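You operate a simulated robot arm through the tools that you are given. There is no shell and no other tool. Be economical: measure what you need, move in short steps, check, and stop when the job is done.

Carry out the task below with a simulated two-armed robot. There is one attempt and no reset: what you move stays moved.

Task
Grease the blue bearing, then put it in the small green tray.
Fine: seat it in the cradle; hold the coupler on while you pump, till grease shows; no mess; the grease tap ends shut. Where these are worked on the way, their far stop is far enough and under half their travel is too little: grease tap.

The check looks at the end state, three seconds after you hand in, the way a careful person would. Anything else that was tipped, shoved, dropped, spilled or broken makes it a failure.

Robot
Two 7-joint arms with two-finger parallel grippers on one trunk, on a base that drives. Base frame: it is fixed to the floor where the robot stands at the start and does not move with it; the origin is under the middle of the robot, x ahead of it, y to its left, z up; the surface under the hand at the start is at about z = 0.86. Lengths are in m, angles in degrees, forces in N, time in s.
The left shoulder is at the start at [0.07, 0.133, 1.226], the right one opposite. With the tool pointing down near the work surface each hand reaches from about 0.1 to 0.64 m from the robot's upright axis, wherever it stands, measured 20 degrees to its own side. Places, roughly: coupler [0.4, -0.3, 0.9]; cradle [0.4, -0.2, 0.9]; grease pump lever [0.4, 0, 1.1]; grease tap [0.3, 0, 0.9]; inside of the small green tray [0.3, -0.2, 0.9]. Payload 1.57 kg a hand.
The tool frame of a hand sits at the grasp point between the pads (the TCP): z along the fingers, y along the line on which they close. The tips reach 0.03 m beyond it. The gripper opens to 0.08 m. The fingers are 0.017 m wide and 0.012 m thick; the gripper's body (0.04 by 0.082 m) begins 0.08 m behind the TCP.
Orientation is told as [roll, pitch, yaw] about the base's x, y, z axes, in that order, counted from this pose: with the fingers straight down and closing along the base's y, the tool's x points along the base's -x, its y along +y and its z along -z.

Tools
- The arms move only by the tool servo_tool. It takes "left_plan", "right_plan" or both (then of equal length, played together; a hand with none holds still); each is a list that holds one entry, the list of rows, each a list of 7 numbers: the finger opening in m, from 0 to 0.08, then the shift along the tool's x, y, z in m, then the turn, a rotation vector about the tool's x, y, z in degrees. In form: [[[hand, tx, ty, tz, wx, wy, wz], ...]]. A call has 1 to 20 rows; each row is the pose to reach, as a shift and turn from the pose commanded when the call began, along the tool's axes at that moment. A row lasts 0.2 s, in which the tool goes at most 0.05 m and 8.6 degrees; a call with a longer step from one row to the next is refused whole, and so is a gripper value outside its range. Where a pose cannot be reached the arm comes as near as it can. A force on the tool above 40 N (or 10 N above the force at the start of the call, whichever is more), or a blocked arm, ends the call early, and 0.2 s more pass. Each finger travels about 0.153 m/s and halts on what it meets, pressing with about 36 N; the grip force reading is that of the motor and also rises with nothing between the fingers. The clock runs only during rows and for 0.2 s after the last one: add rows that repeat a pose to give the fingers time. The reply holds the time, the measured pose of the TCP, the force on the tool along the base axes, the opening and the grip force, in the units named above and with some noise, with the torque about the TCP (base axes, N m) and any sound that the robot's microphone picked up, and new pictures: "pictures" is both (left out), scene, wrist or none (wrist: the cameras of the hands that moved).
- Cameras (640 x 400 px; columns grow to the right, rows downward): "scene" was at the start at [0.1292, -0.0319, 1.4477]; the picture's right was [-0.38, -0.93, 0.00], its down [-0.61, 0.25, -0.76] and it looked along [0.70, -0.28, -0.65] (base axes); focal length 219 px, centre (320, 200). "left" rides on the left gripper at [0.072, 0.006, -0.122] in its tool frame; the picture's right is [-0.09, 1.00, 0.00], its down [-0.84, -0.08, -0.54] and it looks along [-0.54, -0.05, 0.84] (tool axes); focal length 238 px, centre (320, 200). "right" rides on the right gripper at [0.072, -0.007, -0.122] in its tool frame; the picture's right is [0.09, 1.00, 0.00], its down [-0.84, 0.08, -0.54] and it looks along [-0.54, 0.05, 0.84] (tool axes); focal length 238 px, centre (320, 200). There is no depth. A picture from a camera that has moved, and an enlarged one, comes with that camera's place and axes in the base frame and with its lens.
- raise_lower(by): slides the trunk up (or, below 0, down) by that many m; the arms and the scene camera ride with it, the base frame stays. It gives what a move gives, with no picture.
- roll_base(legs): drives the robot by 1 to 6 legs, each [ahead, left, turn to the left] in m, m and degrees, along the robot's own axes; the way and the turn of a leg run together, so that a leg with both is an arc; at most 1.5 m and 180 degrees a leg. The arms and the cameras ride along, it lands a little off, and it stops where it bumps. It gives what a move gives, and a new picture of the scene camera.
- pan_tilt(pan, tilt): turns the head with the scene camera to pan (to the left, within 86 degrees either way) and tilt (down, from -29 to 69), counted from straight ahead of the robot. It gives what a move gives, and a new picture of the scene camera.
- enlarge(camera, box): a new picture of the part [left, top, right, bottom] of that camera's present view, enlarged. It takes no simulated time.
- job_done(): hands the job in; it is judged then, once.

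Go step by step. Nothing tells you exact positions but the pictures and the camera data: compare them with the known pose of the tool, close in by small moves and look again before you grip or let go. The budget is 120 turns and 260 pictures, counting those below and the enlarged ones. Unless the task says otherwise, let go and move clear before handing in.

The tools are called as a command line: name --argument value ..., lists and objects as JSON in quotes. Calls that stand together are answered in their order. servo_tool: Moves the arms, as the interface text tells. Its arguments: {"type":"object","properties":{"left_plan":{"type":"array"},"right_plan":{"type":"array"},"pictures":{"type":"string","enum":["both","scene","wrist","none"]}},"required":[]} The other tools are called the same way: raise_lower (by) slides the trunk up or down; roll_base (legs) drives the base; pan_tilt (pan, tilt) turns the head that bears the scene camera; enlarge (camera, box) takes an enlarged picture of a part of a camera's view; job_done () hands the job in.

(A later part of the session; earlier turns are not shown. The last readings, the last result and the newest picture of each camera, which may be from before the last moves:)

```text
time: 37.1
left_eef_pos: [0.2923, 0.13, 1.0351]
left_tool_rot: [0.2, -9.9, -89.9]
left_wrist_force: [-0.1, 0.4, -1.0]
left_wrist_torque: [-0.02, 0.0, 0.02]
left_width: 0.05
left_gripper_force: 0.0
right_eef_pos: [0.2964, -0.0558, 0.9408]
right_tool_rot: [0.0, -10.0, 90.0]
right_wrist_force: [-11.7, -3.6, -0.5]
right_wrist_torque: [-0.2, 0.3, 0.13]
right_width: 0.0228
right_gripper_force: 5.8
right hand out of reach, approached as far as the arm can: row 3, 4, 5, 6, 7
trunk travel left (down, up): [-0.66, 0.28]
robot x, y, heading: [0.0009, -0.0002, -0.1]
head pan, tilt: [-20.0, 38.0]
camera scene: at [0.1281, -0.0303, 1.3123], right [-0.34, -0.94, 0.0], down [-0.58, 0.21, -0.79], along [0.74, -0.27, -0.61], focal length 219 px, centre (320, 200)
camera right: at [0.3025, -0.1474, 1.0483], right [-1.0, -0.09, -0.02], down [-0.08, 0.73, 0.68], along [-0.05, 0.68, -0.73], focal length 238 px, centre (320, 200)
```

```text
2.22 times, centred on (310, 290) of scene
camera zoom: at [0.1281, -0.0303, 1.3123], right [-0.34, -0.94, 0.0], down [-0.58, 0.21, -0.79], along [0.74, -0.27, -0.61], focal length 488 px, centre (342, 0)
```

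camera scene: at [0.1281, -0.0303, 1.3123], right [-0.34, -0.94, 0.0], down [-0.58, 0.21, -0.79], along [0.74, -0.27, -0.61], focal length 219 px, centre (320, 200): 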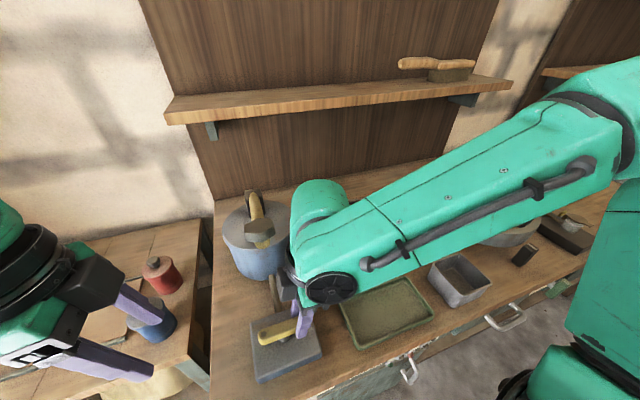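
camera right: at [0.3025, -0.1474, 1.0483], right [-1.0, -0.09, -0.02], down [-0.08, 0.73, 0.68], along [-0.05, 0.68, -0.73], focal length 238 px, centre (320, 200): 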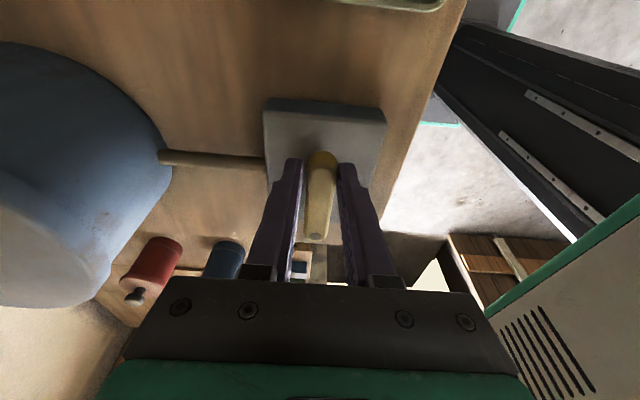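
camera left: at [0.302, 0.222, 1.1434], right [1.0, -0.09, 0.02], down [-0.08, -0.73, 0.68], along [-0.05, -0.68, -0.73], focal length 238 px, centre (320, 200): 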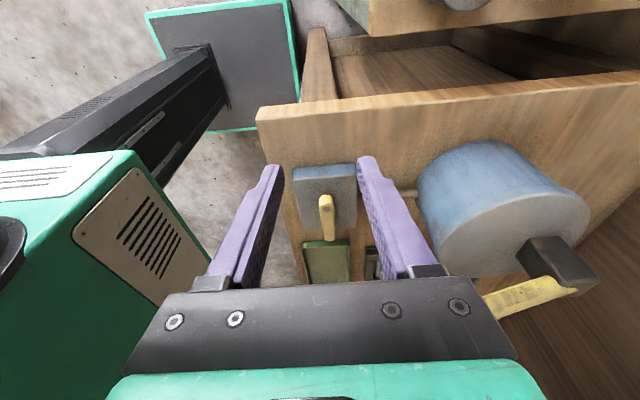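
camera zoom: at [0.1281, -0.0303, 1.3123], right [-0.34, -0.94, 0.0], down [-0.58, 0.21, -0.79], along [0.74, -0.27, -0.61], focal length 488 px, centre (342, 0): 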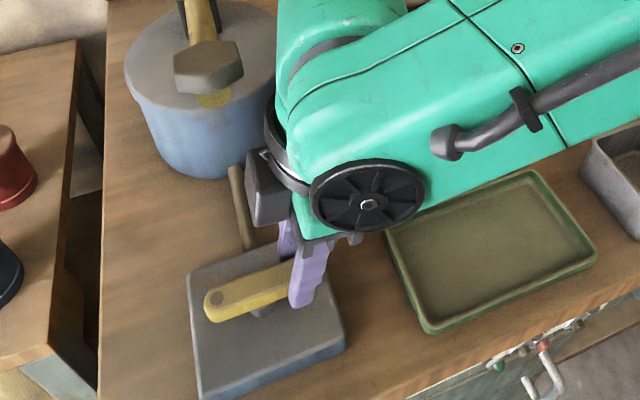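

The folded arm is at its inner limit here, so I'll release, lift and back the base 0.10 m to get comfortable reach for the tap, pump and coupler.

servo_tool --right_plan '[[[0.04, -0.0, 0, 0, 0, 0, 0], [0.05, 0, 0, 0, 0, 0, 0], [0.05, 0.005, 0, -0.03, 0, 0, 0], [0.05, 0.01, 0, -0.07, 0, 0, 0], [0.05, 0.015, 0, -0.1, 0, 0, 0], [0.05, 0.015, 0, -0.1, 0, 0, 0]]]' --pictures "none"

roll_base --legs '[[-0.1, 0, 0]]'

enlarge --camera "scene" --box '[220, 160, 440, 340]'

```text
time: 38.5
left_eef_pos: [0.2958, 0.1301, 1.035]
left_tool_rot: [0.0, -9.9, -90.0]
left_wrist_force: [-0.7, 0.5, -0.3]
left_wrist_torque: [0.04, 0.01, 0.03]
left_width: 0.05
left_gripper_force: 0.1
right_eef_pos: [0.2993, -0.088, 1.0366]
right_tool_rot: [0.0, -10.2, 90.0]
right_wrist_force: [0.5, 0.2, -1.2]
right_wrist_torque: [0.03, 0.03, 0.02]
right_width: 0.0499
right_gripper_force: 0.1
trunk travel left (down, up): [-0.66, 0.28]
robot x, y, heading: [-0.0018, 0.0006, -0.0]
head pan, tilt: [-20.0, 38.0]
```

```text
time: 39.6
left_eef_pos: [0.1979, 0.1315, 1.0355]
left_tool_rot: [0.1, -10.0, -90.0]
left_wrist_force: [-0.7, -0.2, -0.3]
left_wrist_torque: [-0.02, 0.01, 0.01]
left_width: 0.05
left_gripper_force: 0.1
right_eef_pos: [0.2, -0.0869, 1.0372]
right_tool_rot: [0.1, -10.1, 90.1]
right_wrist_force: [0.2, 0.1, 0.4]
right_wrist_torque: [-0.02, -0.02, -0.03]
right_width: 0.05
right_gripper_force: 0.1
trunk travel left (down, up): [-0.66, 0.28]
robot x, y, heading: [-0.1013, 0.0019, -0.2]
head pan, tilt: [-20.0, 38.0]
camera scene: at [0.0333, -0.0294, 1.3118], right [-0.34, -0.94, 0.0], down [-0.58, 0.21, -0.79], along [0.74, -0.27, -0.62], focal length 219 px, centre (320, 200)
```

scene: 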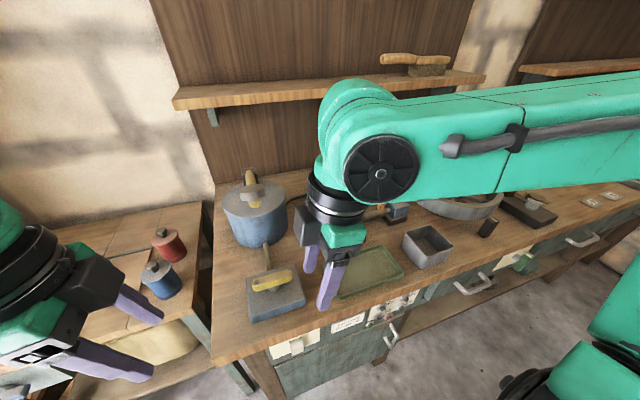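

```text
2.22 times, centred on (330, 250) of scene
camera zoom: at [0.0333, -0.0294, 1.3118], right [-0.34, -0.94, 0.0], down [-0.58, 0.21, -0.79], along [0.74, -0.27, -0.62], focal length 488 px, centre (298, 89)
```

zoom: 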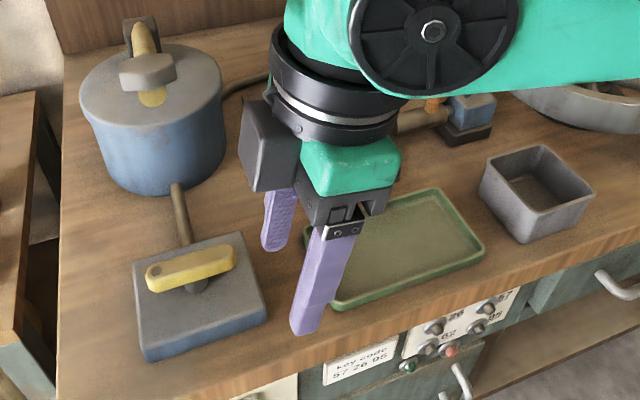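

Backed up 0.10 m. Re-approaching the bar's -y end with the right hand, stopping above to look.

servo_tool --right_plan '[[[0.05, -0.001, -0.03, 0.01, 0, 0, 0], [0.05, -0.003, -0.06, 0.02, 0, 0, 0], [0.05, -0.005, -0.095, 0.04, 0, 0, 0], [0.05, -0.009, -0.095, 0.07, 0, 0, 0], [0.05, -0.009, -0.095, 0.1, 0, 0, 0], [0.05, -0.009, -0.095, 0.104, 0, 0, 0], [0.05, -0.009, -0.095, 0.104, 0, 0, 0]]]'

enlarge --camera "scene" --box '[220, 200, 360, 340]'

```text
time: 41.2
left_eef_pos: [0.1964, 0.1303, 1.0347]
left_tool_rot: [0.0, -10.0, -90.0]
left_wrist_force: [-1.0, 0.3, 0.1]
left_wrist_torque: [-0.01, 0.03, -0.03]
left_width: 0.0499
left_gripper_force: 0.1
right_eef_pos: [0.2965, -0.0638, 0.9371]
right_tool_rot: [0.0, -10.1, 90.0]
right_wrist_force: [-1.3, -0.3, 0.6]
right_wrist_torque: [0.02, -0.02, -0.02]
right_width: 0.0501
right_gripper_force: 0.0
trunk travel left (down, up): [-0.66, 0.28]
robot x, y, heading: [-0.0966, 0.0001, -0.2]
head pan, tilt: [-20.0, 38.0]
camera scene: at [0.0324, -0.0295, 1.3119], right [-0.34, -0.94, 0.0], down [-0.58, 0.21, -0.79], along [0.74, -0.27, -0.62], focal length 219 px, centre (320, 200)
camera right: at [0.3029, -0.1551, 1.0441], right [-1.0, -0.09, -0.02], down [-0.08, 0.73, 0.68], along [-0.05, 0.68, -0.73], focal length 238 px, centre (320, 200)
```

scene: 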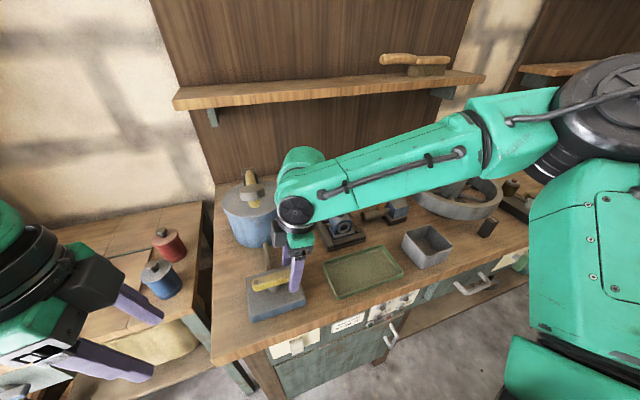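
right: 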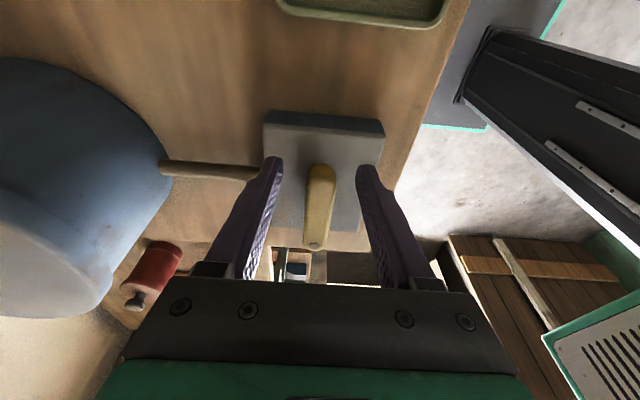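

```text
2.86 times, centred on (290, 270) of scene
camera zoom: at [0.0324, -0.0295, 1.3119], right [-0.34, -0.94, 0.0], down [-0.58, 0.21, -0.79], along [0.74, -0.27, -0.62], focal length 627 px, centre (406, 0)
```

zoom: 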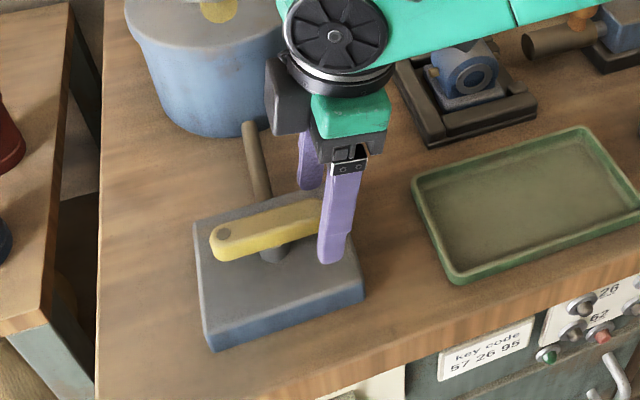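

Closing on the bar and testing a clockwise turn of 24°.

servo_tool --right_plan '[[[0.03, 0, 0, 0, 0, 0, 0], [0.012, 0, 0, 0, 0, 0, 0], [0.012, 0, 0, 0, 0, 0, 0], [0.012, -0.0001, 0.0028, 0, 0.7, 0, 3.94], [0.012, -0.0004, 0.0056, 0.0001, 1.39, 0, 7.88], [0.012, -0.0009, 0.0083, 0.0002, 2.09, 0, 11.8], [0.012, -0.0015, 0.011, 0.0003, 2.78, 0, 15.76], [0.012, -0.0024, 0.0137, 0.0004, 3.48, 0, 19.7], [0.012, -0.0034, 0.0163, 0.0006, 4.18, 0, 23.6], [0.012, -0.0034, 0.0163, 0.0006, 4.18, 0, 23.6]]]'

enlarge --camera "scene" --box '[220, 200, 360, 340]'

```text
time: 43.5
left_eef_pos: [0.1977, 0.1278, 1.0359]
left_tool_rot: [0.0, -9.7, -90.0]
left_wrist_force: [0.0, 0.0, -0.1]
left_wrist_torque: [0.02, 0.0, -0.01]
left_width: 0.05
left_gripper_force: 0.1
right_eef_pos: [0.2796, -0.0602, 0.9369]
right_tool_rot: [0.1, -10.3, 65.9]
right_wrist_force: [0.0, -17.0, 1.5]
right_wrist_torque: [-0.89, 0.07, -0.31]
right_width: 0.0202
right_gripper_force: 34.0
trunk travel left (down, up): [-0.66, 0.28]
robot x, y, heading: [-0.0983, 0.0029, 0.0]
head pan, tilt: [-20.0, 38.0]
camera scene: at [0.0326, -0.0341, 1.3118], right [-0.34, -0.94, 0.0], down [-0.58, 0.21, -0.79], along [0.74, -0.27, -0.62], focal length 219 px, centre (320, 200)
camera right: at [0.2472, -0.1467, 1.0439], right [-0.95, 0.32, -0.01], down [0.23, 0.7, 0.68], along [0.23, 0.64, -0.73], focal length 238 px, centre (320, 200)
```

scene: 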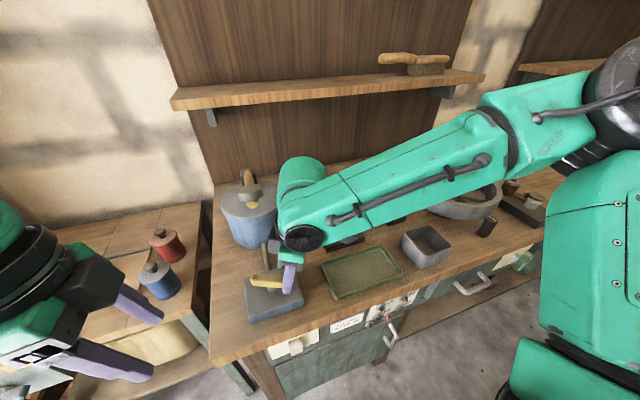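
right: 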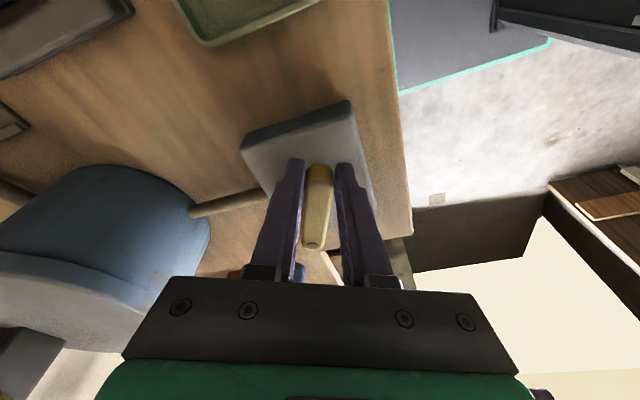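

```text
2.86 times, centred on (290, 270) of scene
camera zoom: at [0.0326, -0.0341, 1.3118], right [-0.34, -0.94, 0.0], down [-0.58, 0.21, -0.79], along [0.74, -0.27, -0.62], focal length 627 px, centre (406, 0)
```

zoom: 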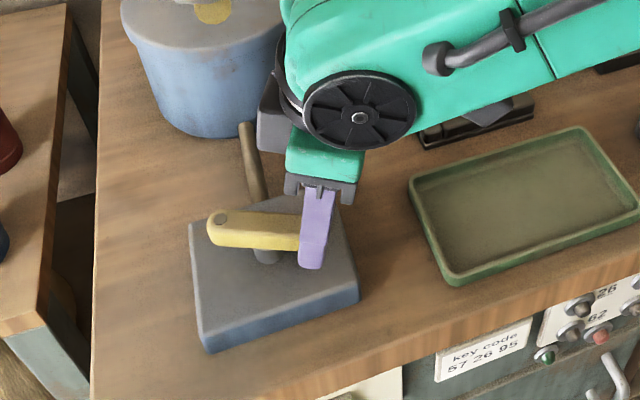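

The tap turns clockwise. Continuing to about 90° total.

servo_tool --right_plan '[[[0.012, 0.0016, 0.0056, 0, 1.39, 0, 7.88], [0.012, 0.0005, 0.011, 0.0003, 2.78, 0, 15.76], [0.012, -0.0014, 0.0163, 0.0006, 4.18, 0, 23.6], [0.012, -0.004, 0.0212, 0.0011, 5.57, 0, 31.5], [0.012, -0.0072, 0.0257, 0.0016, 6.96, 0, 39.4], [0.012, -0.011, 0.0297, 0.0023, 8.35, 0, 47.3], [0.012, -0.0154, 0.0332, 0.0031, 9.74, 0, 55.2], [0.012, -0.0201, 0.036, 0.0039, 11.1, 0, 63], [0.012, -0.0214, 0.0365, 0.0041, 11.5, 0, 65], [0.012, -0.0214, 0.0365, 0.0041, 11.5, 0, 65]]]'

enlarge --camera "scene" --box '[220, 200, 360, 340]'

```text
time: 45.6
left_eef_pos: [0.1975, 0.1286, 1.0362]
left_tool_rot: [0.0, -9.8, -90.1]
left_wrist_force: [0.0, 0.1, 0.1]
left_wrist_torque: [0.0, -0.02, 0.01]
left_width: 0.0499
left_gripper_force: 0.1
right_eef_pos: [0.2552, -0.0251, 0.9366]
right_tool_rot: [0.2, -10.1, -0.1]
right_wrist_force: [7.2, -16.0, 12.8]
right_wrist_torque: [-0.74, -0.34, -0.09]
right_width: 0.02
right_gripper_force: 33.9
trunk travel left (down, up): [-0.66, 0.28]
robot x, y, heading: [-0.1002, -0.0015, -0.2]
head pan, tilt: [-20.0, 38.0]
camera scene: at [0.0329, -0.0338, 1.3118], right [-0.34, -0.94, 0.0], down [-0.58, 0.21, -0.79], along [0.74, -0.27, -0.62], focal length 219 px, centre (320, 200)
camera right: at [0.1629, -0.0304, 1.0438], right [-0.09, 1.0, -0.01], down [0.73, 0.07, 0.68], along [0.68, 0.05, -0.73], focal length 238 px, centre (320, 200)
```

scene: 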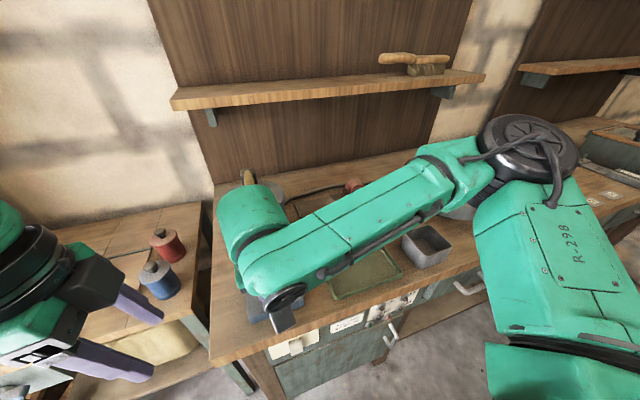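
right: 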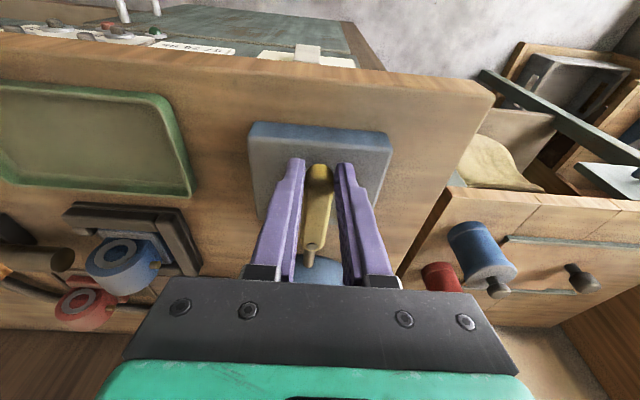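

```text
2.86 times, centred on (290, 270) of scene
camera zoom: at [0.0329, -0.0338, 1.3118], right [-0.34, -0.94, 0.0], down [-0.58, 0.21, -0.79], along [0.74, -0.27, -0.62], focal length 627 px, centre (406, 0)
```

zoom: 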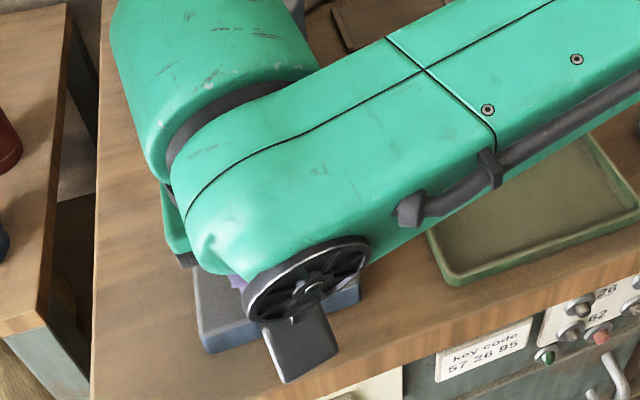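

The bar is now in line with the pipe, about 90°. Releasing, lifting and checking.

servo_tool --right_plan '[[[0.03, 0, 0, 0, 0, 0, 0], [0.05, 0, 0, 0, 0, 0, 0], [0.05, -0.006, 0, -0.035, 0, 0, 0], [0.05, -0.013, 0, -0.075, 0, 0, 0], [0.05, -0.02, 0, -0.118, 0, 5, 0], [0.05, -0.02, -0.04, -0.118, 0, 10, 0], [0.05, -0.02, -0.08, -0.118, 0, 10, 0], [0.05, -0.02, -0.12, -0.118, 0, 10, 0], [0.05, -0.02, -0.16, -0.118, 0, 10, 0], [0.05, -0.03, -0.2, -0.118, 0, 10, 0], [0.05, -0.05, -0.24, -0.118, 0, 10, 0], [0.05, -0.08, -0.28, -0.118, 0, 10, 0], [0.05, -0.11, -0.31, -0.118, 0, 10, 0], [0.05, -0.11, -0.31, -0.118, 0, 10, 0]]]'

enlarge --camera "scene" --box '[220, 170, 420, 340]'

enlarge --camera "right" --box '[200, 20, 440, 200]'

```text
time: 48.6
left_eef_pos: [0.1962, 0.1302, 1.037]
left_tool_rot: [0.0, -9.9, -90.0]
left_wrist_force: [-0.4, -0.3, 0.5]
left_wrist_torque: [0.0, 0.0, -0.04]
left_width: 0.0497
left_gripper_force: 0.0
right_eef_pos: [0.3446, -0.3325, 1.0723]
right_tool_rot: [-0.1, 0.0, 0.1]
right_wrist_force: [-0.3, 0.4, -0.9]
right_wrist_torque: [-0.01, -0.03, -0.03]
right_width: 0.0501
right_gripper_force: 0.0
right hand out of reach, approached as far as the arm can: row 5
trunk travel left (down, up): [-0.66, 0.28]
robot x, y, heading: [-0.0979, 0.0014, 0.2]
head pan, tilt: [-20.0, 38.0]
camera scene: at [0.0317, -0.0293, 1.312], right [-0.34, -0.94, 0.0], down [-0.58, 0.21, -0.79], along [0.74, -0.27, -0.62], focal length 219 px, centre (320, 200)
camera right: at [0.2724, -0.3377, 1.1945], right [-0.09, 1.0, 0.0], down [0.84, 0.08, 0.54], along [0.54, 0.05, -0.84], focal length 238 px, centre (320, 200)
```

scene: 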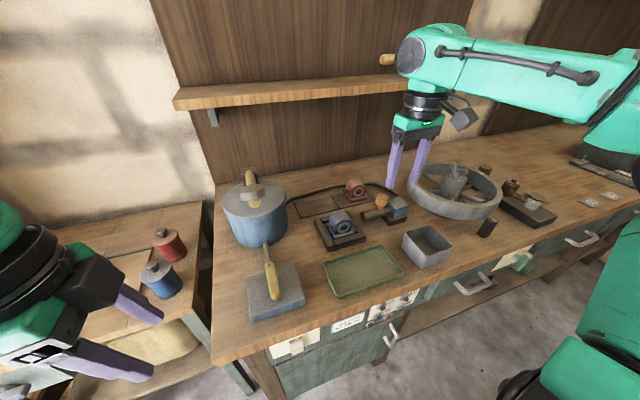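
right: 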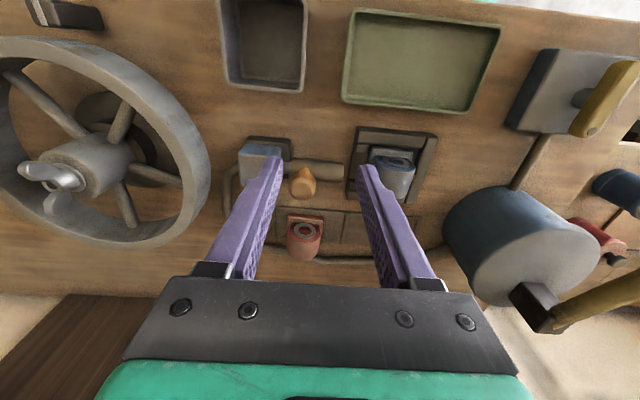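

```text
2.35 times, centred on (320, 255) of scene
camera zoom: at [0.0317, -0.0293, 1.312], right [-0.34, -0.94, 0.0], down [-0.58, 0.21, -0.79], along [0.74, -0.27, -0.62], focal length 516 px, centre (320, 71)
```

zoom: 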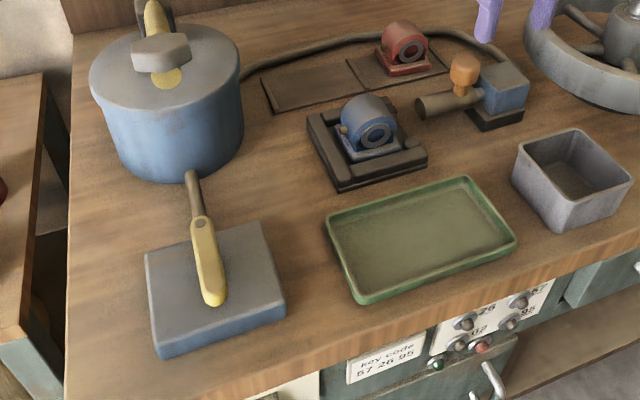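

```text
2.22 times, centred on (320, 110) of right
camera zoom: at [0.2724, -0.3377, 1.1945], right [-0.09, 1.0, 0.0], down [0.84, 0.08, 0.54], along [0.54, 0.05, -0.84], focal length 530 px, centre (320, 400)
```

zoom: 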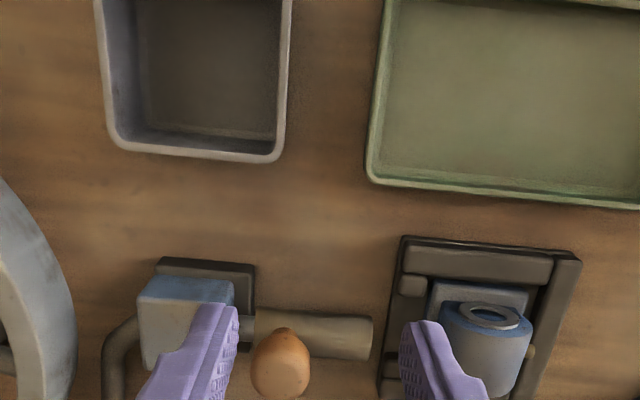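

The tap handle is now fully in line with the pipe. Moving the right hand above the orange coupler knob (≈[0.414, -0.346]).

servo_tool --right_plan '[[[0.06, -0.03, -0.006, 0.01, 0, 0, 0], [0.07, -0.07, -0.0135, 0.02, 0, 0, 0], [0.08, -0.07, -0.0135, 0.042, 0, 0, 0], [0.08, -0.07, -0.0135, 0.042, 0, 0, 0]]]'

enlarge --camera "right" --box '[200, 60, 440, 240]'

enlarge --camera "scene" --box '[320, 140, 440, 260]'

```text
time: 49.6
left_eef_pos: [0.1963, 0.1313, 1.0357]
left_tool_rot: [0.0, -9.9, -90.0]
left_wrist_force: [0.0, 0.2, 0.2]
left_wrist_torque: [0.04, 0.03, 0.01]
left_width: 0.0499
left_gripper_force: 0.1
right_eef_pos: [0.4144, -0.3463, 1.0294]
right_tool_rot: [0.0, 0.0, 0.1]
right_wrist_force: [0.4, -0.1, -0.2]
right_wrist_torque: [0.0, -0.02, 0.0]
right_width: 0.0802
right_gripper_force: 0.0
trunk travel left (down, up): [-0.66, 0.28]
robot x, y, heading: [-0.1003, -0.0035, 0.1]
head pan, tilt: [-20.0, 38.0]
camera scene: at [0.0327, -0.0292, 1.3119], right [-0.34, -0.94, 0.0], down [-0.58, 0.21, -0.79], along [0.74, -0.27, -0.62], focal length 219 px, centre (320, 200)
camera right: at [0.3416, -0.3521, 1.1501], right [-0.09, 1.0, 0.0], down [0.84, 0.08, 0.54], along [0.54, 0.05, -0.84], focal length 238 px, centre (320, 200)
```

scene: 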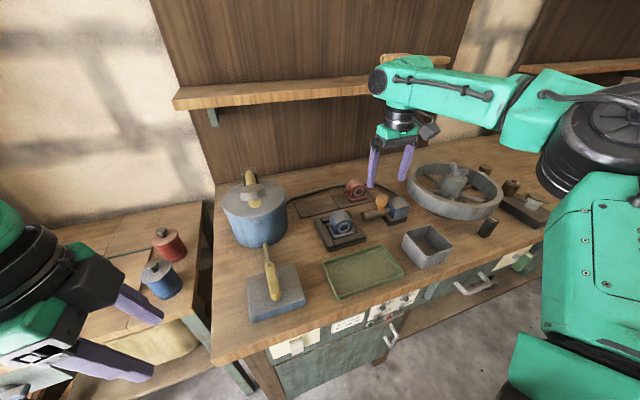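
right: 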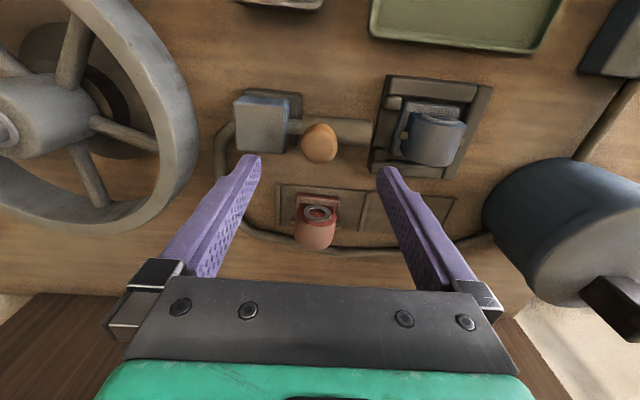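

```text
2.22 times, centred on (320, 150) of right
camera zoom: at [0.3416, -0.3521, 1.1501], right [-0.09, 1.0, 0.0], down [0.84, 0.08, 0.54], along [0.54, 0.05, -0.84], focal length 530 px, centre (320, 311)
```

zoom: 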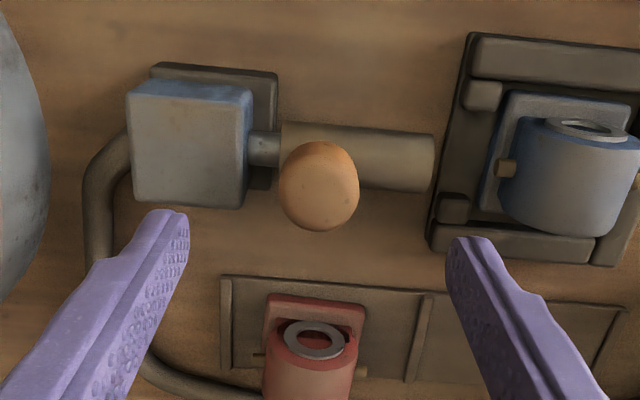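

```text
3.33 times, centred on (380, 200) of scene
camera zoom: at [0.0327, -0.0292, 1.3119], right [-0.34, -0.94, 0.0], down [-0.58, 0.21, -0.79], along [0.74, -0.27, -0.62], focal length 731 px, centre (120, 200)
```

zoom: 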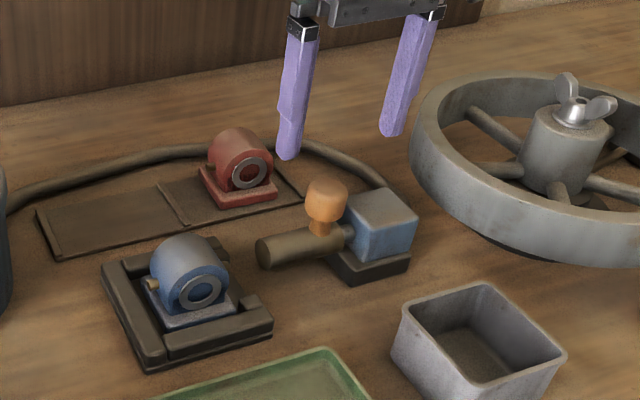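

Knob cap is centred near [0.414, -0.3455], top ≈0.955, a bit above the block behind it. Descending with a modest opening so the tips stay above the block.

servo_tool --right_plan '[[[0.06, 0, 0.001, 0.02, 0, 0, 0], [0.052, 0, 0.001, 0.04, 0, 0, 0], [0.052, 0, 0.001, 0.055, 0, 0, 0], [0.052, 0, 0.001, 0.066, 0, 0, 0], [0.052, 0, 0.001, 0.066, 0, 0, 0]]]'

enlarge --camera "scene" --box '[320, 140, 440, 260]'

enlarge --camera "right" --box '[200, 60, 440, 240]'

```text
time: 50.9
left_eef_pos: [0.196, 0.1309, 1.0352]
left_tool_rot: [0.0, -10.0, -90.0]
left_wrist_force: [-1.6, 0.2, -0.3]
left_wrist_torque: [-0.01, 0.0, 0.0]
left_width: 0.05
left_gripper_force: 0.1
right_eef_pos: [0.412, -0.3436, 0.963]
right_tool_rot: [0.1, 0.0, 0.1]
right_wrist_force: [0.1, -0.3, 0.4]
right_wrist_torque: [0.01, -0.01, 0.01]
right_width: 0.0519
right_gripper_force: 0.1
trunk travel left (down, up): [-0.66, 0.28]
robot x, y, heading: [-0.0997, 0.0038, -0.1]
head pan, tilt: [-20.0, 38.0]
camera scene: at [0.0326, -0.0293, 1.3119], right [-0.34, -0.94, 0.0], down [-0.58, 0.21, -0.79], along [0.74, -0.27, -0.62], focal length 219 px, centre (320, 200)
camera right: at [0.3395, -0.35, 1.0846], right [-0.09, 1.0, 0.0], down [0.84, 0.08, 0.54], along [0.54, 0.05, -0.84], focal length 238 px, centre (320, 200)
```

scene: 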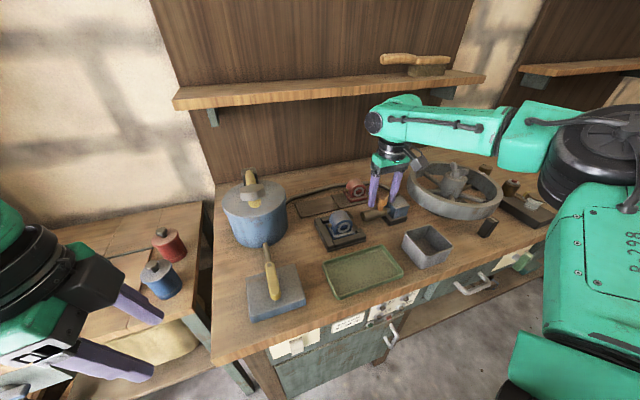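
right: 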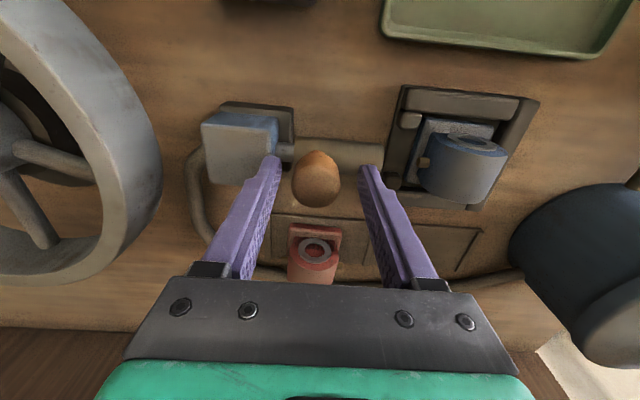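

```text
3.33 times, centred on (380, 200) of scene
camera zoom: at [0.0326, -0.0293, 1.3119], right [-0.34, -0.94, 0.0], down [-0.58, 0.21, -0.79], along [0.74, -0.27, -0.62], focal length 731 px, centre (120, 200)
```

zoom: 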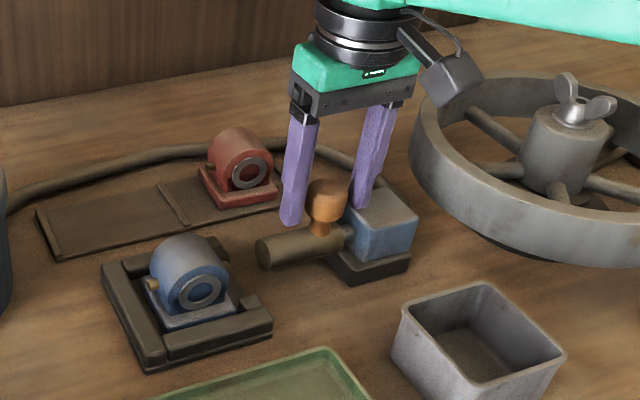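

```text
2.22 times, centred on (320, 150) of right
camera zoom: at [0.3395, -0.35, 1.0846], right [-0.09, 1.0, 0.0], down [0.84, 0.08, 0.54], along [0.54, 0.05, -0.84], focal length 530 px, centre (320, 311)
```

zoom: 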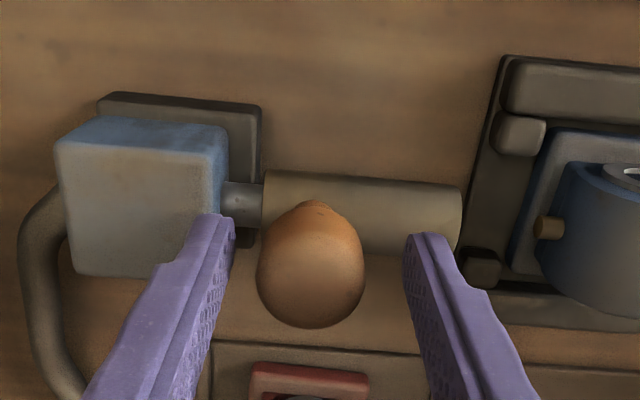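

Good straddle. Closing on the knob.

servo_tool --right_plan '[[[0.04, 0, 0, 0.003, 0, 0, 0], [0.025, 0, 0, 0.003, 0, 0, 0], [0.015, 0, 0, 0.003, 0, 0, 0], [0.015, 0, 0, 0.003, 0, 0, 0]]]' --pictures "none"

enlarge --camera "scene" --box '[320, 140, 440, 260]'

```text
time: 51.9
left_eef_pos: [0.1969, 0.1308, 1.035]
left_tool_rot: [0.1, -10.1, -90.1]
left_wrist_force: [0.0, 0.1, 0.4]
left_wrist_torque: [0.01, 0.03, -0.01]
left_width: 0.0499
left_gripper_force: 0.0
right_eef_pos: [0.4121, -0.3442, 0.9607]
right_tool_rot: [0.0, 0.0, -0.1]
right_wrist_force: [2.2, -3.4, 3.7]
right_wrist_torque: [-0.27, 0.16, -0.11]
right_width: 0.0316
right_gripper_force: 40.4
trunk travel left (down, up): [-0.66, 0.28]
robot x, y, heading: [-0.0972, 0.0028, -0.0]
head pan, tilt: [-20.0, 38.0]
```

```text
3.33 times, centred on (380, 200) of scene
camera zoom: at [0.0324, -0.0299, 1.312], right [-0.34, -0.94, 0.0], down [-0.58, 0.21, -0.79], along [0.74, -0.27, -0.62], focal length 731 px, centre (120, 200)
```

zoom: 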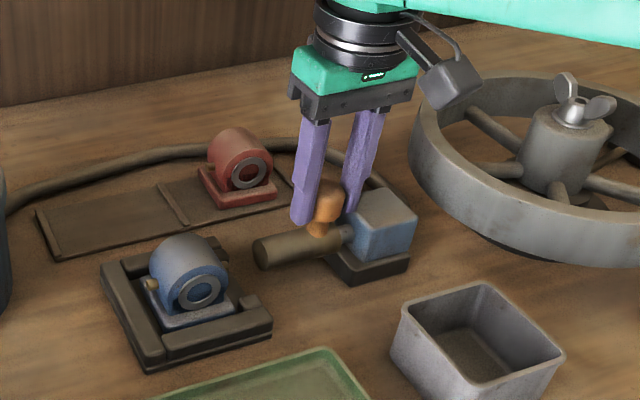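

Knob gripped. Sliding the coupler toward the bearing in small steps.

servo_tool --right_plan '[[[0.015, 0, 0.008, 0, 0, 0, 0], [0.015, 0, 0.016, 0, 0, 0, 0], [0.015, 0, 0.024, 0, 0, 0, 0], [0.015, 0, 0.03, 0, 0, 0, 0], [0.015, 0, 0.03, 0, 0, 0, 0]]]' --pictures "none"

enlarge --camera "scene" --box '[320, 160, 420, 260]'

enlarge --camera "right" --box '[240, 60, 480, 240]'

```text
time: 53.0
left_eef_pos: [0.196, 0.1302, 1.0344]
left_tool_rot: [0.1, -9.9, -90.0]
left_wrist_force: [0.1, 0.6, 0.6]
left_wrist_torque: [-0.02, 0.05, 0.0]
left_width: 0.0499
left_gripper_force: 0.0
right_eef_pos: [0.4121, -0.315, 0.9602]
right_tool_rot: [0.0, 0.1, 0.0]
right_wrist_force: [-0.2, -5.6, 4.1]
right_wrist_torque: [-0.15, 0.22, -0.13]
right_width: 0.0317
right_gripper_force: 40.2
trunk travel left (down, up): [-0.66, 0.28]
robot x, y, heading: [-0.1016, -0.0018, 0.0]
head pan, tilt: [-20.0, 38.0]
```

```text
4.00 times, centred on (370, 210) of scene
camera zoom: at [0.032, -0.0309, 1.312], right [-0.34, -0.94, 0.0], down [-0.58, 0.21, -0.79], along [0.74, -0.27, -0.62], focal length 877 px, centre (120, 160)
```

zoom: 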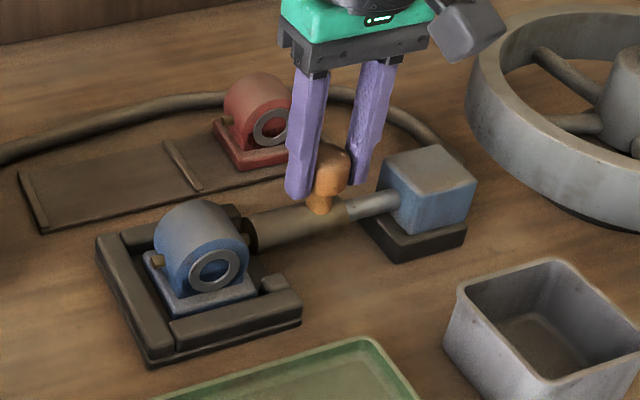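

```text
2.22 times, centred on (360, 150) of right
camera zoom: at [0.3394, -0.3216, 1.0821], right [-0.09, 1.0, 0.0], down [0.84, 0.08, 0.54], along [0.54, 0.05, -0.84], focal length 530 px, centre (231, 311)
```

zoom: 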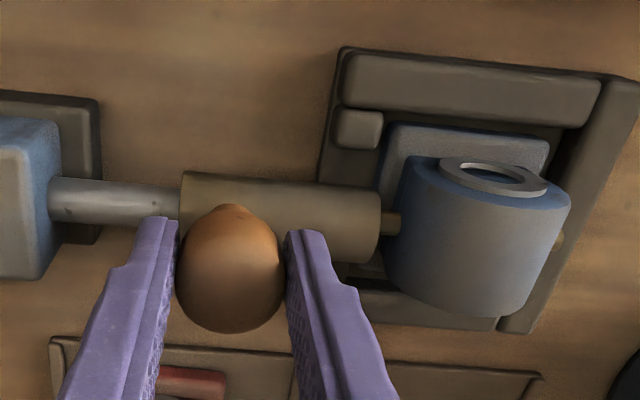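

The nozzle now meets the nipple, well aligned. Pushing on over it gently.

servo_tool --right_plan '[[[0.015, 0, 0.004, 0, 0, 0, 0], [0.015, 0, 0.008, 0, 0, 0, 0], [0.015, 0, 0.011, 0, 0, 0, 0], [0.015, 0, 0.011, 0, 0, 0, 0]]]' --pictures "none"

enlarge --camera "right" --box '[240, 60, 480, 240]'

```text
time: 54.0
left_eef_pos: [0.196, 0.1298, 1.0363]
left_tool_rot: [0.2, -9.9, -90.0]
left_wrist_force: [0.2, 0.7, 0.1]
left_wrist_torque: [-0.01, -0.01, 0.0]
left_width: 0.0501
left_gripper_force: 0.1
right_eef_pos: [0.4119, -0.3079, 0.9607]
right_tool_rot: [0.0, -0.1, 0.0]
right_wrist_force: [0.1, -10.6, 10.4]
right_wrist_torque: [-0.4, 0.35, 0.01]
right_width: 0.0317
right_gripper_force: 39.8
trunk travel left (down, up): [-0.66, 0.28]
robot x, y, heading: [-0.0958, -0.0008, -0.4]
head pan, tilt: [-20.0, 38.0]
```

```text
2.22 times, centred on (360, 150) of right
camera zoom: at [0.3392, -0.3125, 1.082], right [-0.09, 1.0, 0.0], down [0.84, 0.08, 0.54], along [0.54, 0.05, -0.84], focal length 530 px, centre (231, 311)
```

zoom: 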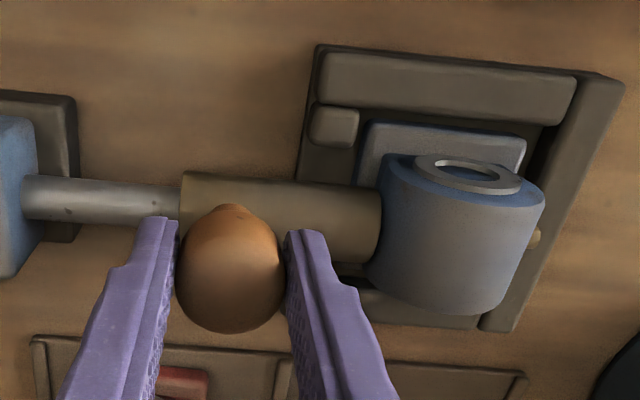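

The coupler is fully on the nipple, held with about 10 N. Now bringing the left hand up and over to the pump lever.

servo_tool --left_plan '[[[0.07, -0.007, 0.0, -0.04, 0, 5, 0], [0.07, -0.014, 0.01, -0.08, 0, 10, 0], [0.07, -0.02, 0.03, -0.115, 0, 10, 0], [0.07, -0.026, 0.06, -0.148, 0, 10, 0], [0.07, -0.026, 0.09, -0.155, 0, 10, 0], [0.07, -0.026, 0.09, -0.155, 0, 10, 0]]]' --pictures "none"

servo_tool --left_plan '[[[0.07, 0, 0, 0, 0, 0, -8.2], [0.07, -0.005, 0, 0, 0, 0, -16.4], [0.07, -0.015, 0.005, 0, 0, 0, -24.6], [0.07, -0.03, 0.015, 0, 0, 0, -32.8], [0.07, -0.045, 0.02, 0, 0, 0, -41], [0.07, -0.06, 0.025, 0, 0, 0, -49.2], [0.07, -0.075, 0.03, 0, 0, 0, -57.4], [0.07, -0.09, 0.03, 0, 0, 0, -65.6], [0.07, -0.105, 0.03, 0, 0, 0, -73.8], [0.07, -0.12, 0.03, 0, 0, 0, -82], [0.07, -0.13, 0.03, 0, 0, 0, -90], [0.07, -0.13, 0.03, 0, 0, 0, -90]]]'

enlarge --camera "left" --box '[160, 40, 480, 240]'

```text
time: 55.5
left_eef_pos: [0.2828, 0.1303, 1.1935]
left_tool_rot: [0.1, 0.2, -90.0]
left_wrist_force: [0.1, -0.6, -0.1]
left_wrist_torque: [-0.02, 0.03, 0.01]
left_width: 0.0699
left_gripper_force: 0.0
right_eef_pos: [0.4116, -0.3067, 0.9612]
right_tool_rot: [0.1, 0.0, 0.0]
right_wrist_force: [-1.8, -12.1, 10.9]
right_wrist_torque: [-0.23, -0.11, -0.02]
right_width: 0.0316
right_gripper_force: 40.8
trunk travel left (down, up): [-0.66, 0.28]
robot x, y, heading: [-0.1025, 0.001, 0.2]
head pan, tilt: [-20.0, 38.0]
```

```text
time: 58.0
left_eef_pos: [0.3159, -0.0014, 1.1941]
left_tool_rot: [0.0, -0.1, 0.1]
left_wrist_force: [-0.2, -0.4, 0.0]
left_wrist_torque: [-0.03, 0.0, 0.0]
left_width: 0.07
left_gripper_force: 0.1
right_eef_pos: [0.4126, -0.3084, 0.9606]
right_tool_rot: [0.0, -0.2, 0.0]
right_wrist_force: [-0.5, -12.5, 13.5]
right_wrist_torque: [-0.27, 0.0, -0.02]
right_width: 0.0318
right_gripper_force: 40.5
trunk travel left (down, up): [-0.66, 0.28]
robot x, y, heading: [-0.0985, -0.0023, -0.1]
head pan, tilt: [-20.0, 38.0]
camera scene: at [0.0306, -0.0318, 1.3121], right [-0.34, -0.94, 0.0], down [-0.58, 0.21, -0.79], along [0.74, -0.27, -0.61], focal length 219 px, centre (320, 200)
camera left: at [0.2424, 0.0035, 1.3161], right [0.09, 1.0, 0.0], down [0.84, -0.08, 0.54], along [0.54, -0.05, -0.84], focal length 238 px, centre (320, 200)
```

scene: 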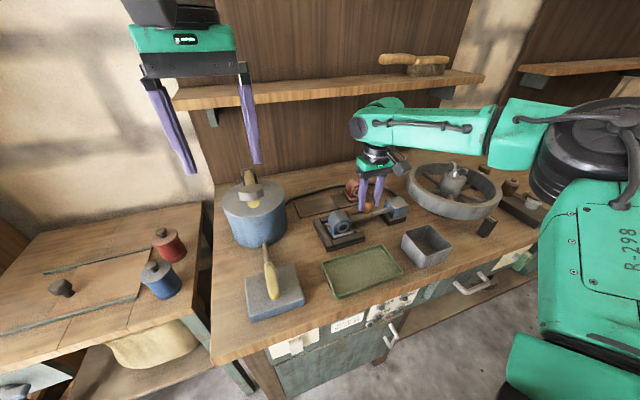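
left: 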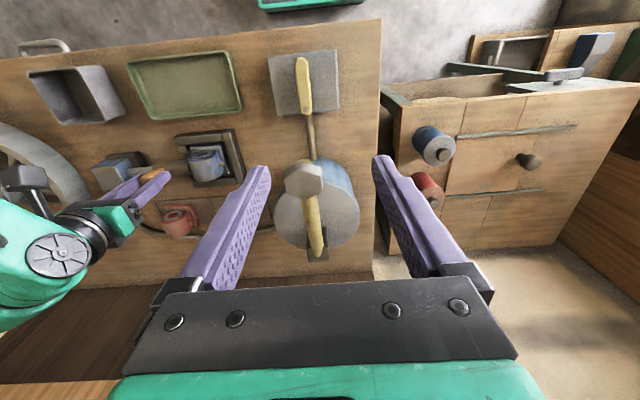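

```text
2.00 times, centred on (320, 140) of left
camera zoom: at [0.2424, 0.0035, 1.3161], right [0.09, 1.0, 0.0], down [0.84, -0.08, 0.54], along [0.54, -0.05, -0.84], focal length 477 px, centre (320, 320)
```

zoom: 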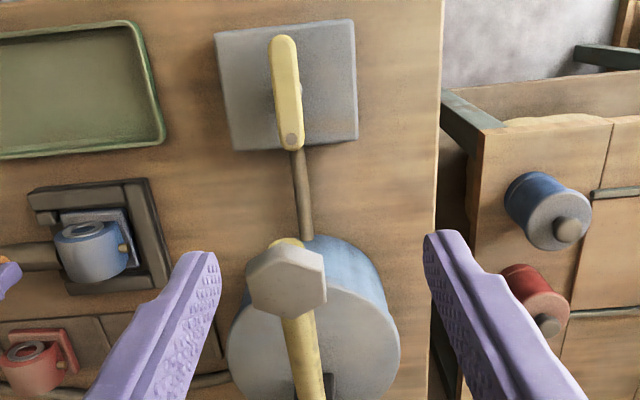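

Hex knob of the lever is near [0.362, -0.027, 1.085]. Moving over it with the fingers wide.

servo_tool --left_plan '[[[0.08, -0.015, -0.009, 0.01, 0, 0, 0], [0.08, -0.03, -0.018, 0.025, 0, 0, 0], [0.08, -0.046, -0.026, 0.045, 0, 0, 0], [0.08, -0.046, -0.026, 0.06, 0, 0, 0], [0.08, -0.046, -0.026, 0.06, 0, 0, 0]]]'

enlarge --camera "left" --box '[200, 60, 440, 260]'

enlarge --camera "scene" --box '[180, 100, 320, 260]'

```text
time: 59.2
left_eef_pos: [0.3636, -0.0275, 1.134]
left_tool_rot: [0.1, -0.1, 0.0]
left_wrist_force: [0.0, -0.1, 0.1]
left_wrist_torque: [0.0, 0.02, 0.01]
left_width: 0.0801
left_gripper_force: 0.0
right_eef_pos: [0.4119, -0.3066, 0.9597]
right_tool_rot: [0.1, -0.2, 0.0]
right_wrist_force: [1.1, -13.0, 12.2]
right_wrist_torque: [-0.47, -0.15, -0.06]
right_width: 0.0318
right_gripper_force: 40.1
trunk travel left (down, up): [-0.66, 0.28]
robot x, y, heading: [-0.1042, -0.0014, -0.2]
head pan, tilt: [-20.0, 38.0]
camera scene: at [0.0306, -0.0318, 1.3121], right [-0.34, -0.94, 0.0], down [-0.58, 0.21, -0.79], along [0.74, -0.27, -0.62], focal length 219 px, centre (320, 200)
camera left: at [0.2906, -0.0205, 1.2552], right [0.09, 1.0, 0.0], down [0.84, -0.08, 0.54], along [0.54, -0.05, -0.84], focal length 238 px, centre (320, 200)
```

scene: 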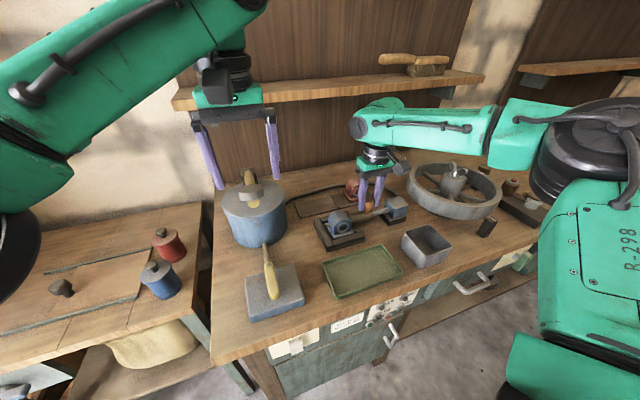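
left: 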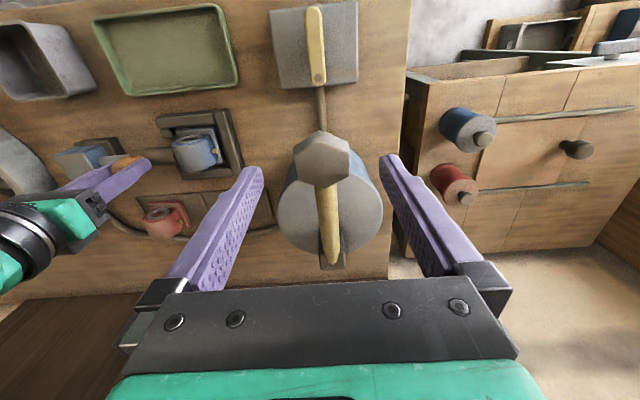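

```text
2.00 times, centred on (320, 160) of left
camera zoom: at [0.2906, -0.0205, 1.2552], right [0.09, 1.0, 0.0], down [0.84, -0.08, 0.54], along [0.54, -0.05, -0.84], focal length 477 px, centre (320, 280)
```

zoom: 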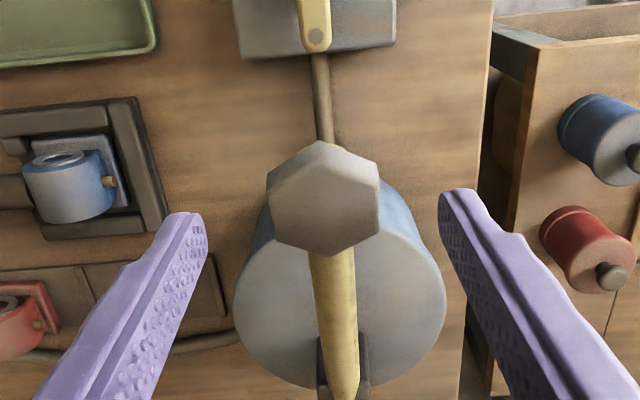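

```text
2.50 times, centred on (250, 180) of scene
camera zoom: at [0.0306, -0.0318, 1.3121], right [-0.34, -0.94, 0.0], down [-0.58, 0.21, -0.79], along [0.74, -0.27, -0.62], focal length 548 px, centre (495, 250)
```

zoom: 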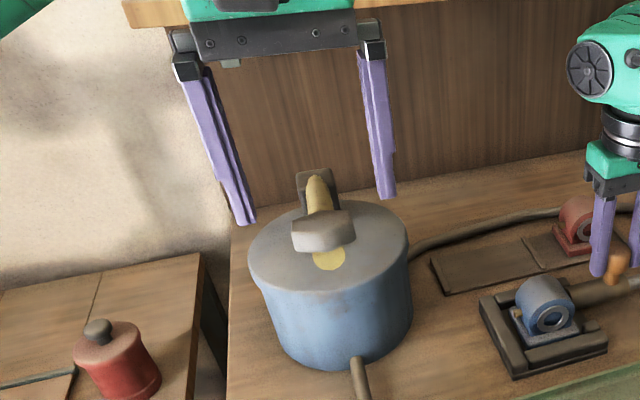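

Aligned over the hex knob. Lowering around it and closing.

servo_tool --left_plan '[[[0.08, 0, 0.001, 0.015, 0, 0, 0], [0.08, 0, 0.001, 0.03, 0, 0, 0], [0.08, 0, 0.001, 0.038, 0, 0, 0], [0.06, 0, 0.001, 0.038, 0, 0, 0], [0.04, 0, 0.001, 0.038, 0, 0, 0], [0.03, 0, 0.001, 0.038, 0, 0, 0], [0.03, 0, 0.001, 0.038, 0, 0, 0]]]'

enlarge --camera "scene" --box '[180, 120, 320, 260]'

```text
time: 60.9
left_eef_pos: [0.3625, -0.0254, 1.0947]
left_tool_rot: [0.1, -0.1, 0.0]
left_wrist_force: [0.6, 0.0, 0.0]
left_wrist_torque: [-0.14, -0.14, 0.1]
left_width: 0.0473
left_gripper_force: 45.4
right_eef_pos: [0.412, -0.3059, 0.9602]
right_tool_rot: [0.0, -0.2, 0.0]
right_wrist_force: [0.9, -12.6, 12.7]
right_wrist_torque: [-0.29, -0.13, 0.01]
right_width: 0.0317
right_gripper_force: 40.2
trunk travel left (down, up): [-0.66, 0.28]
robot x, y, heading: [-0.0994, 0.0018, 0.0]
head pan, tilt: [-20.0, 38.0]
camera scene: at [0.0306, -0.0318, 1.3121], right [-0.34, -0.94, 0.0], down [-0.58, 0.21, -0.79], along [0.74, -0.27, -0.62], focal length 219 px, centre (320, 200)
camera left: at [0.2895, -0.0189, 1.2165], right [0.09, 1.0, 0.0], down [0.84, -0.08, 0.54], along [0.54, -0.05, -0.84], focal length 238 px, centre (320, 200)
```

scene: 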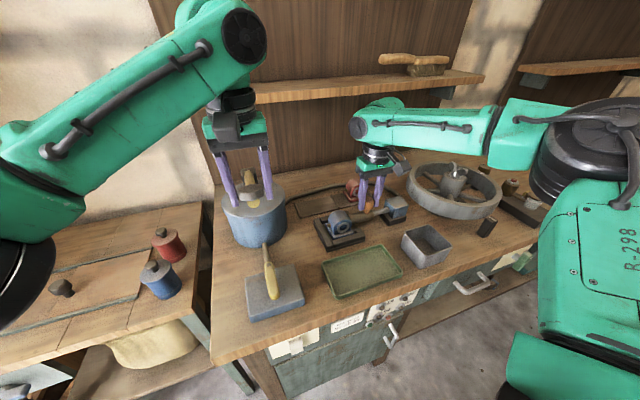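
left: 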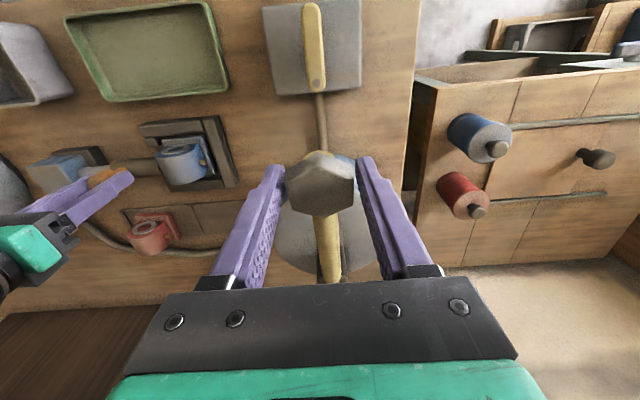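

```text
2.86 times, centred on (250, 190) of scene
camera zoom: at [0.0306, -0.0318, 1.3121], right [-0.34, -0.94, 0.0], down [-0.58, 0.21, -0.79], along [0.74, -0.27, -0.62], focal length 627 px, centre (520, 229)
```

zoom: 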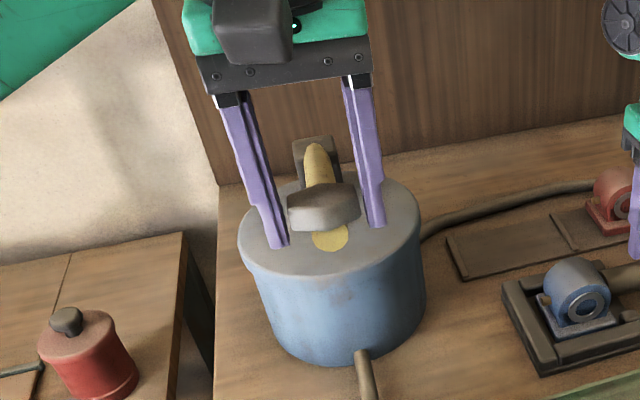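

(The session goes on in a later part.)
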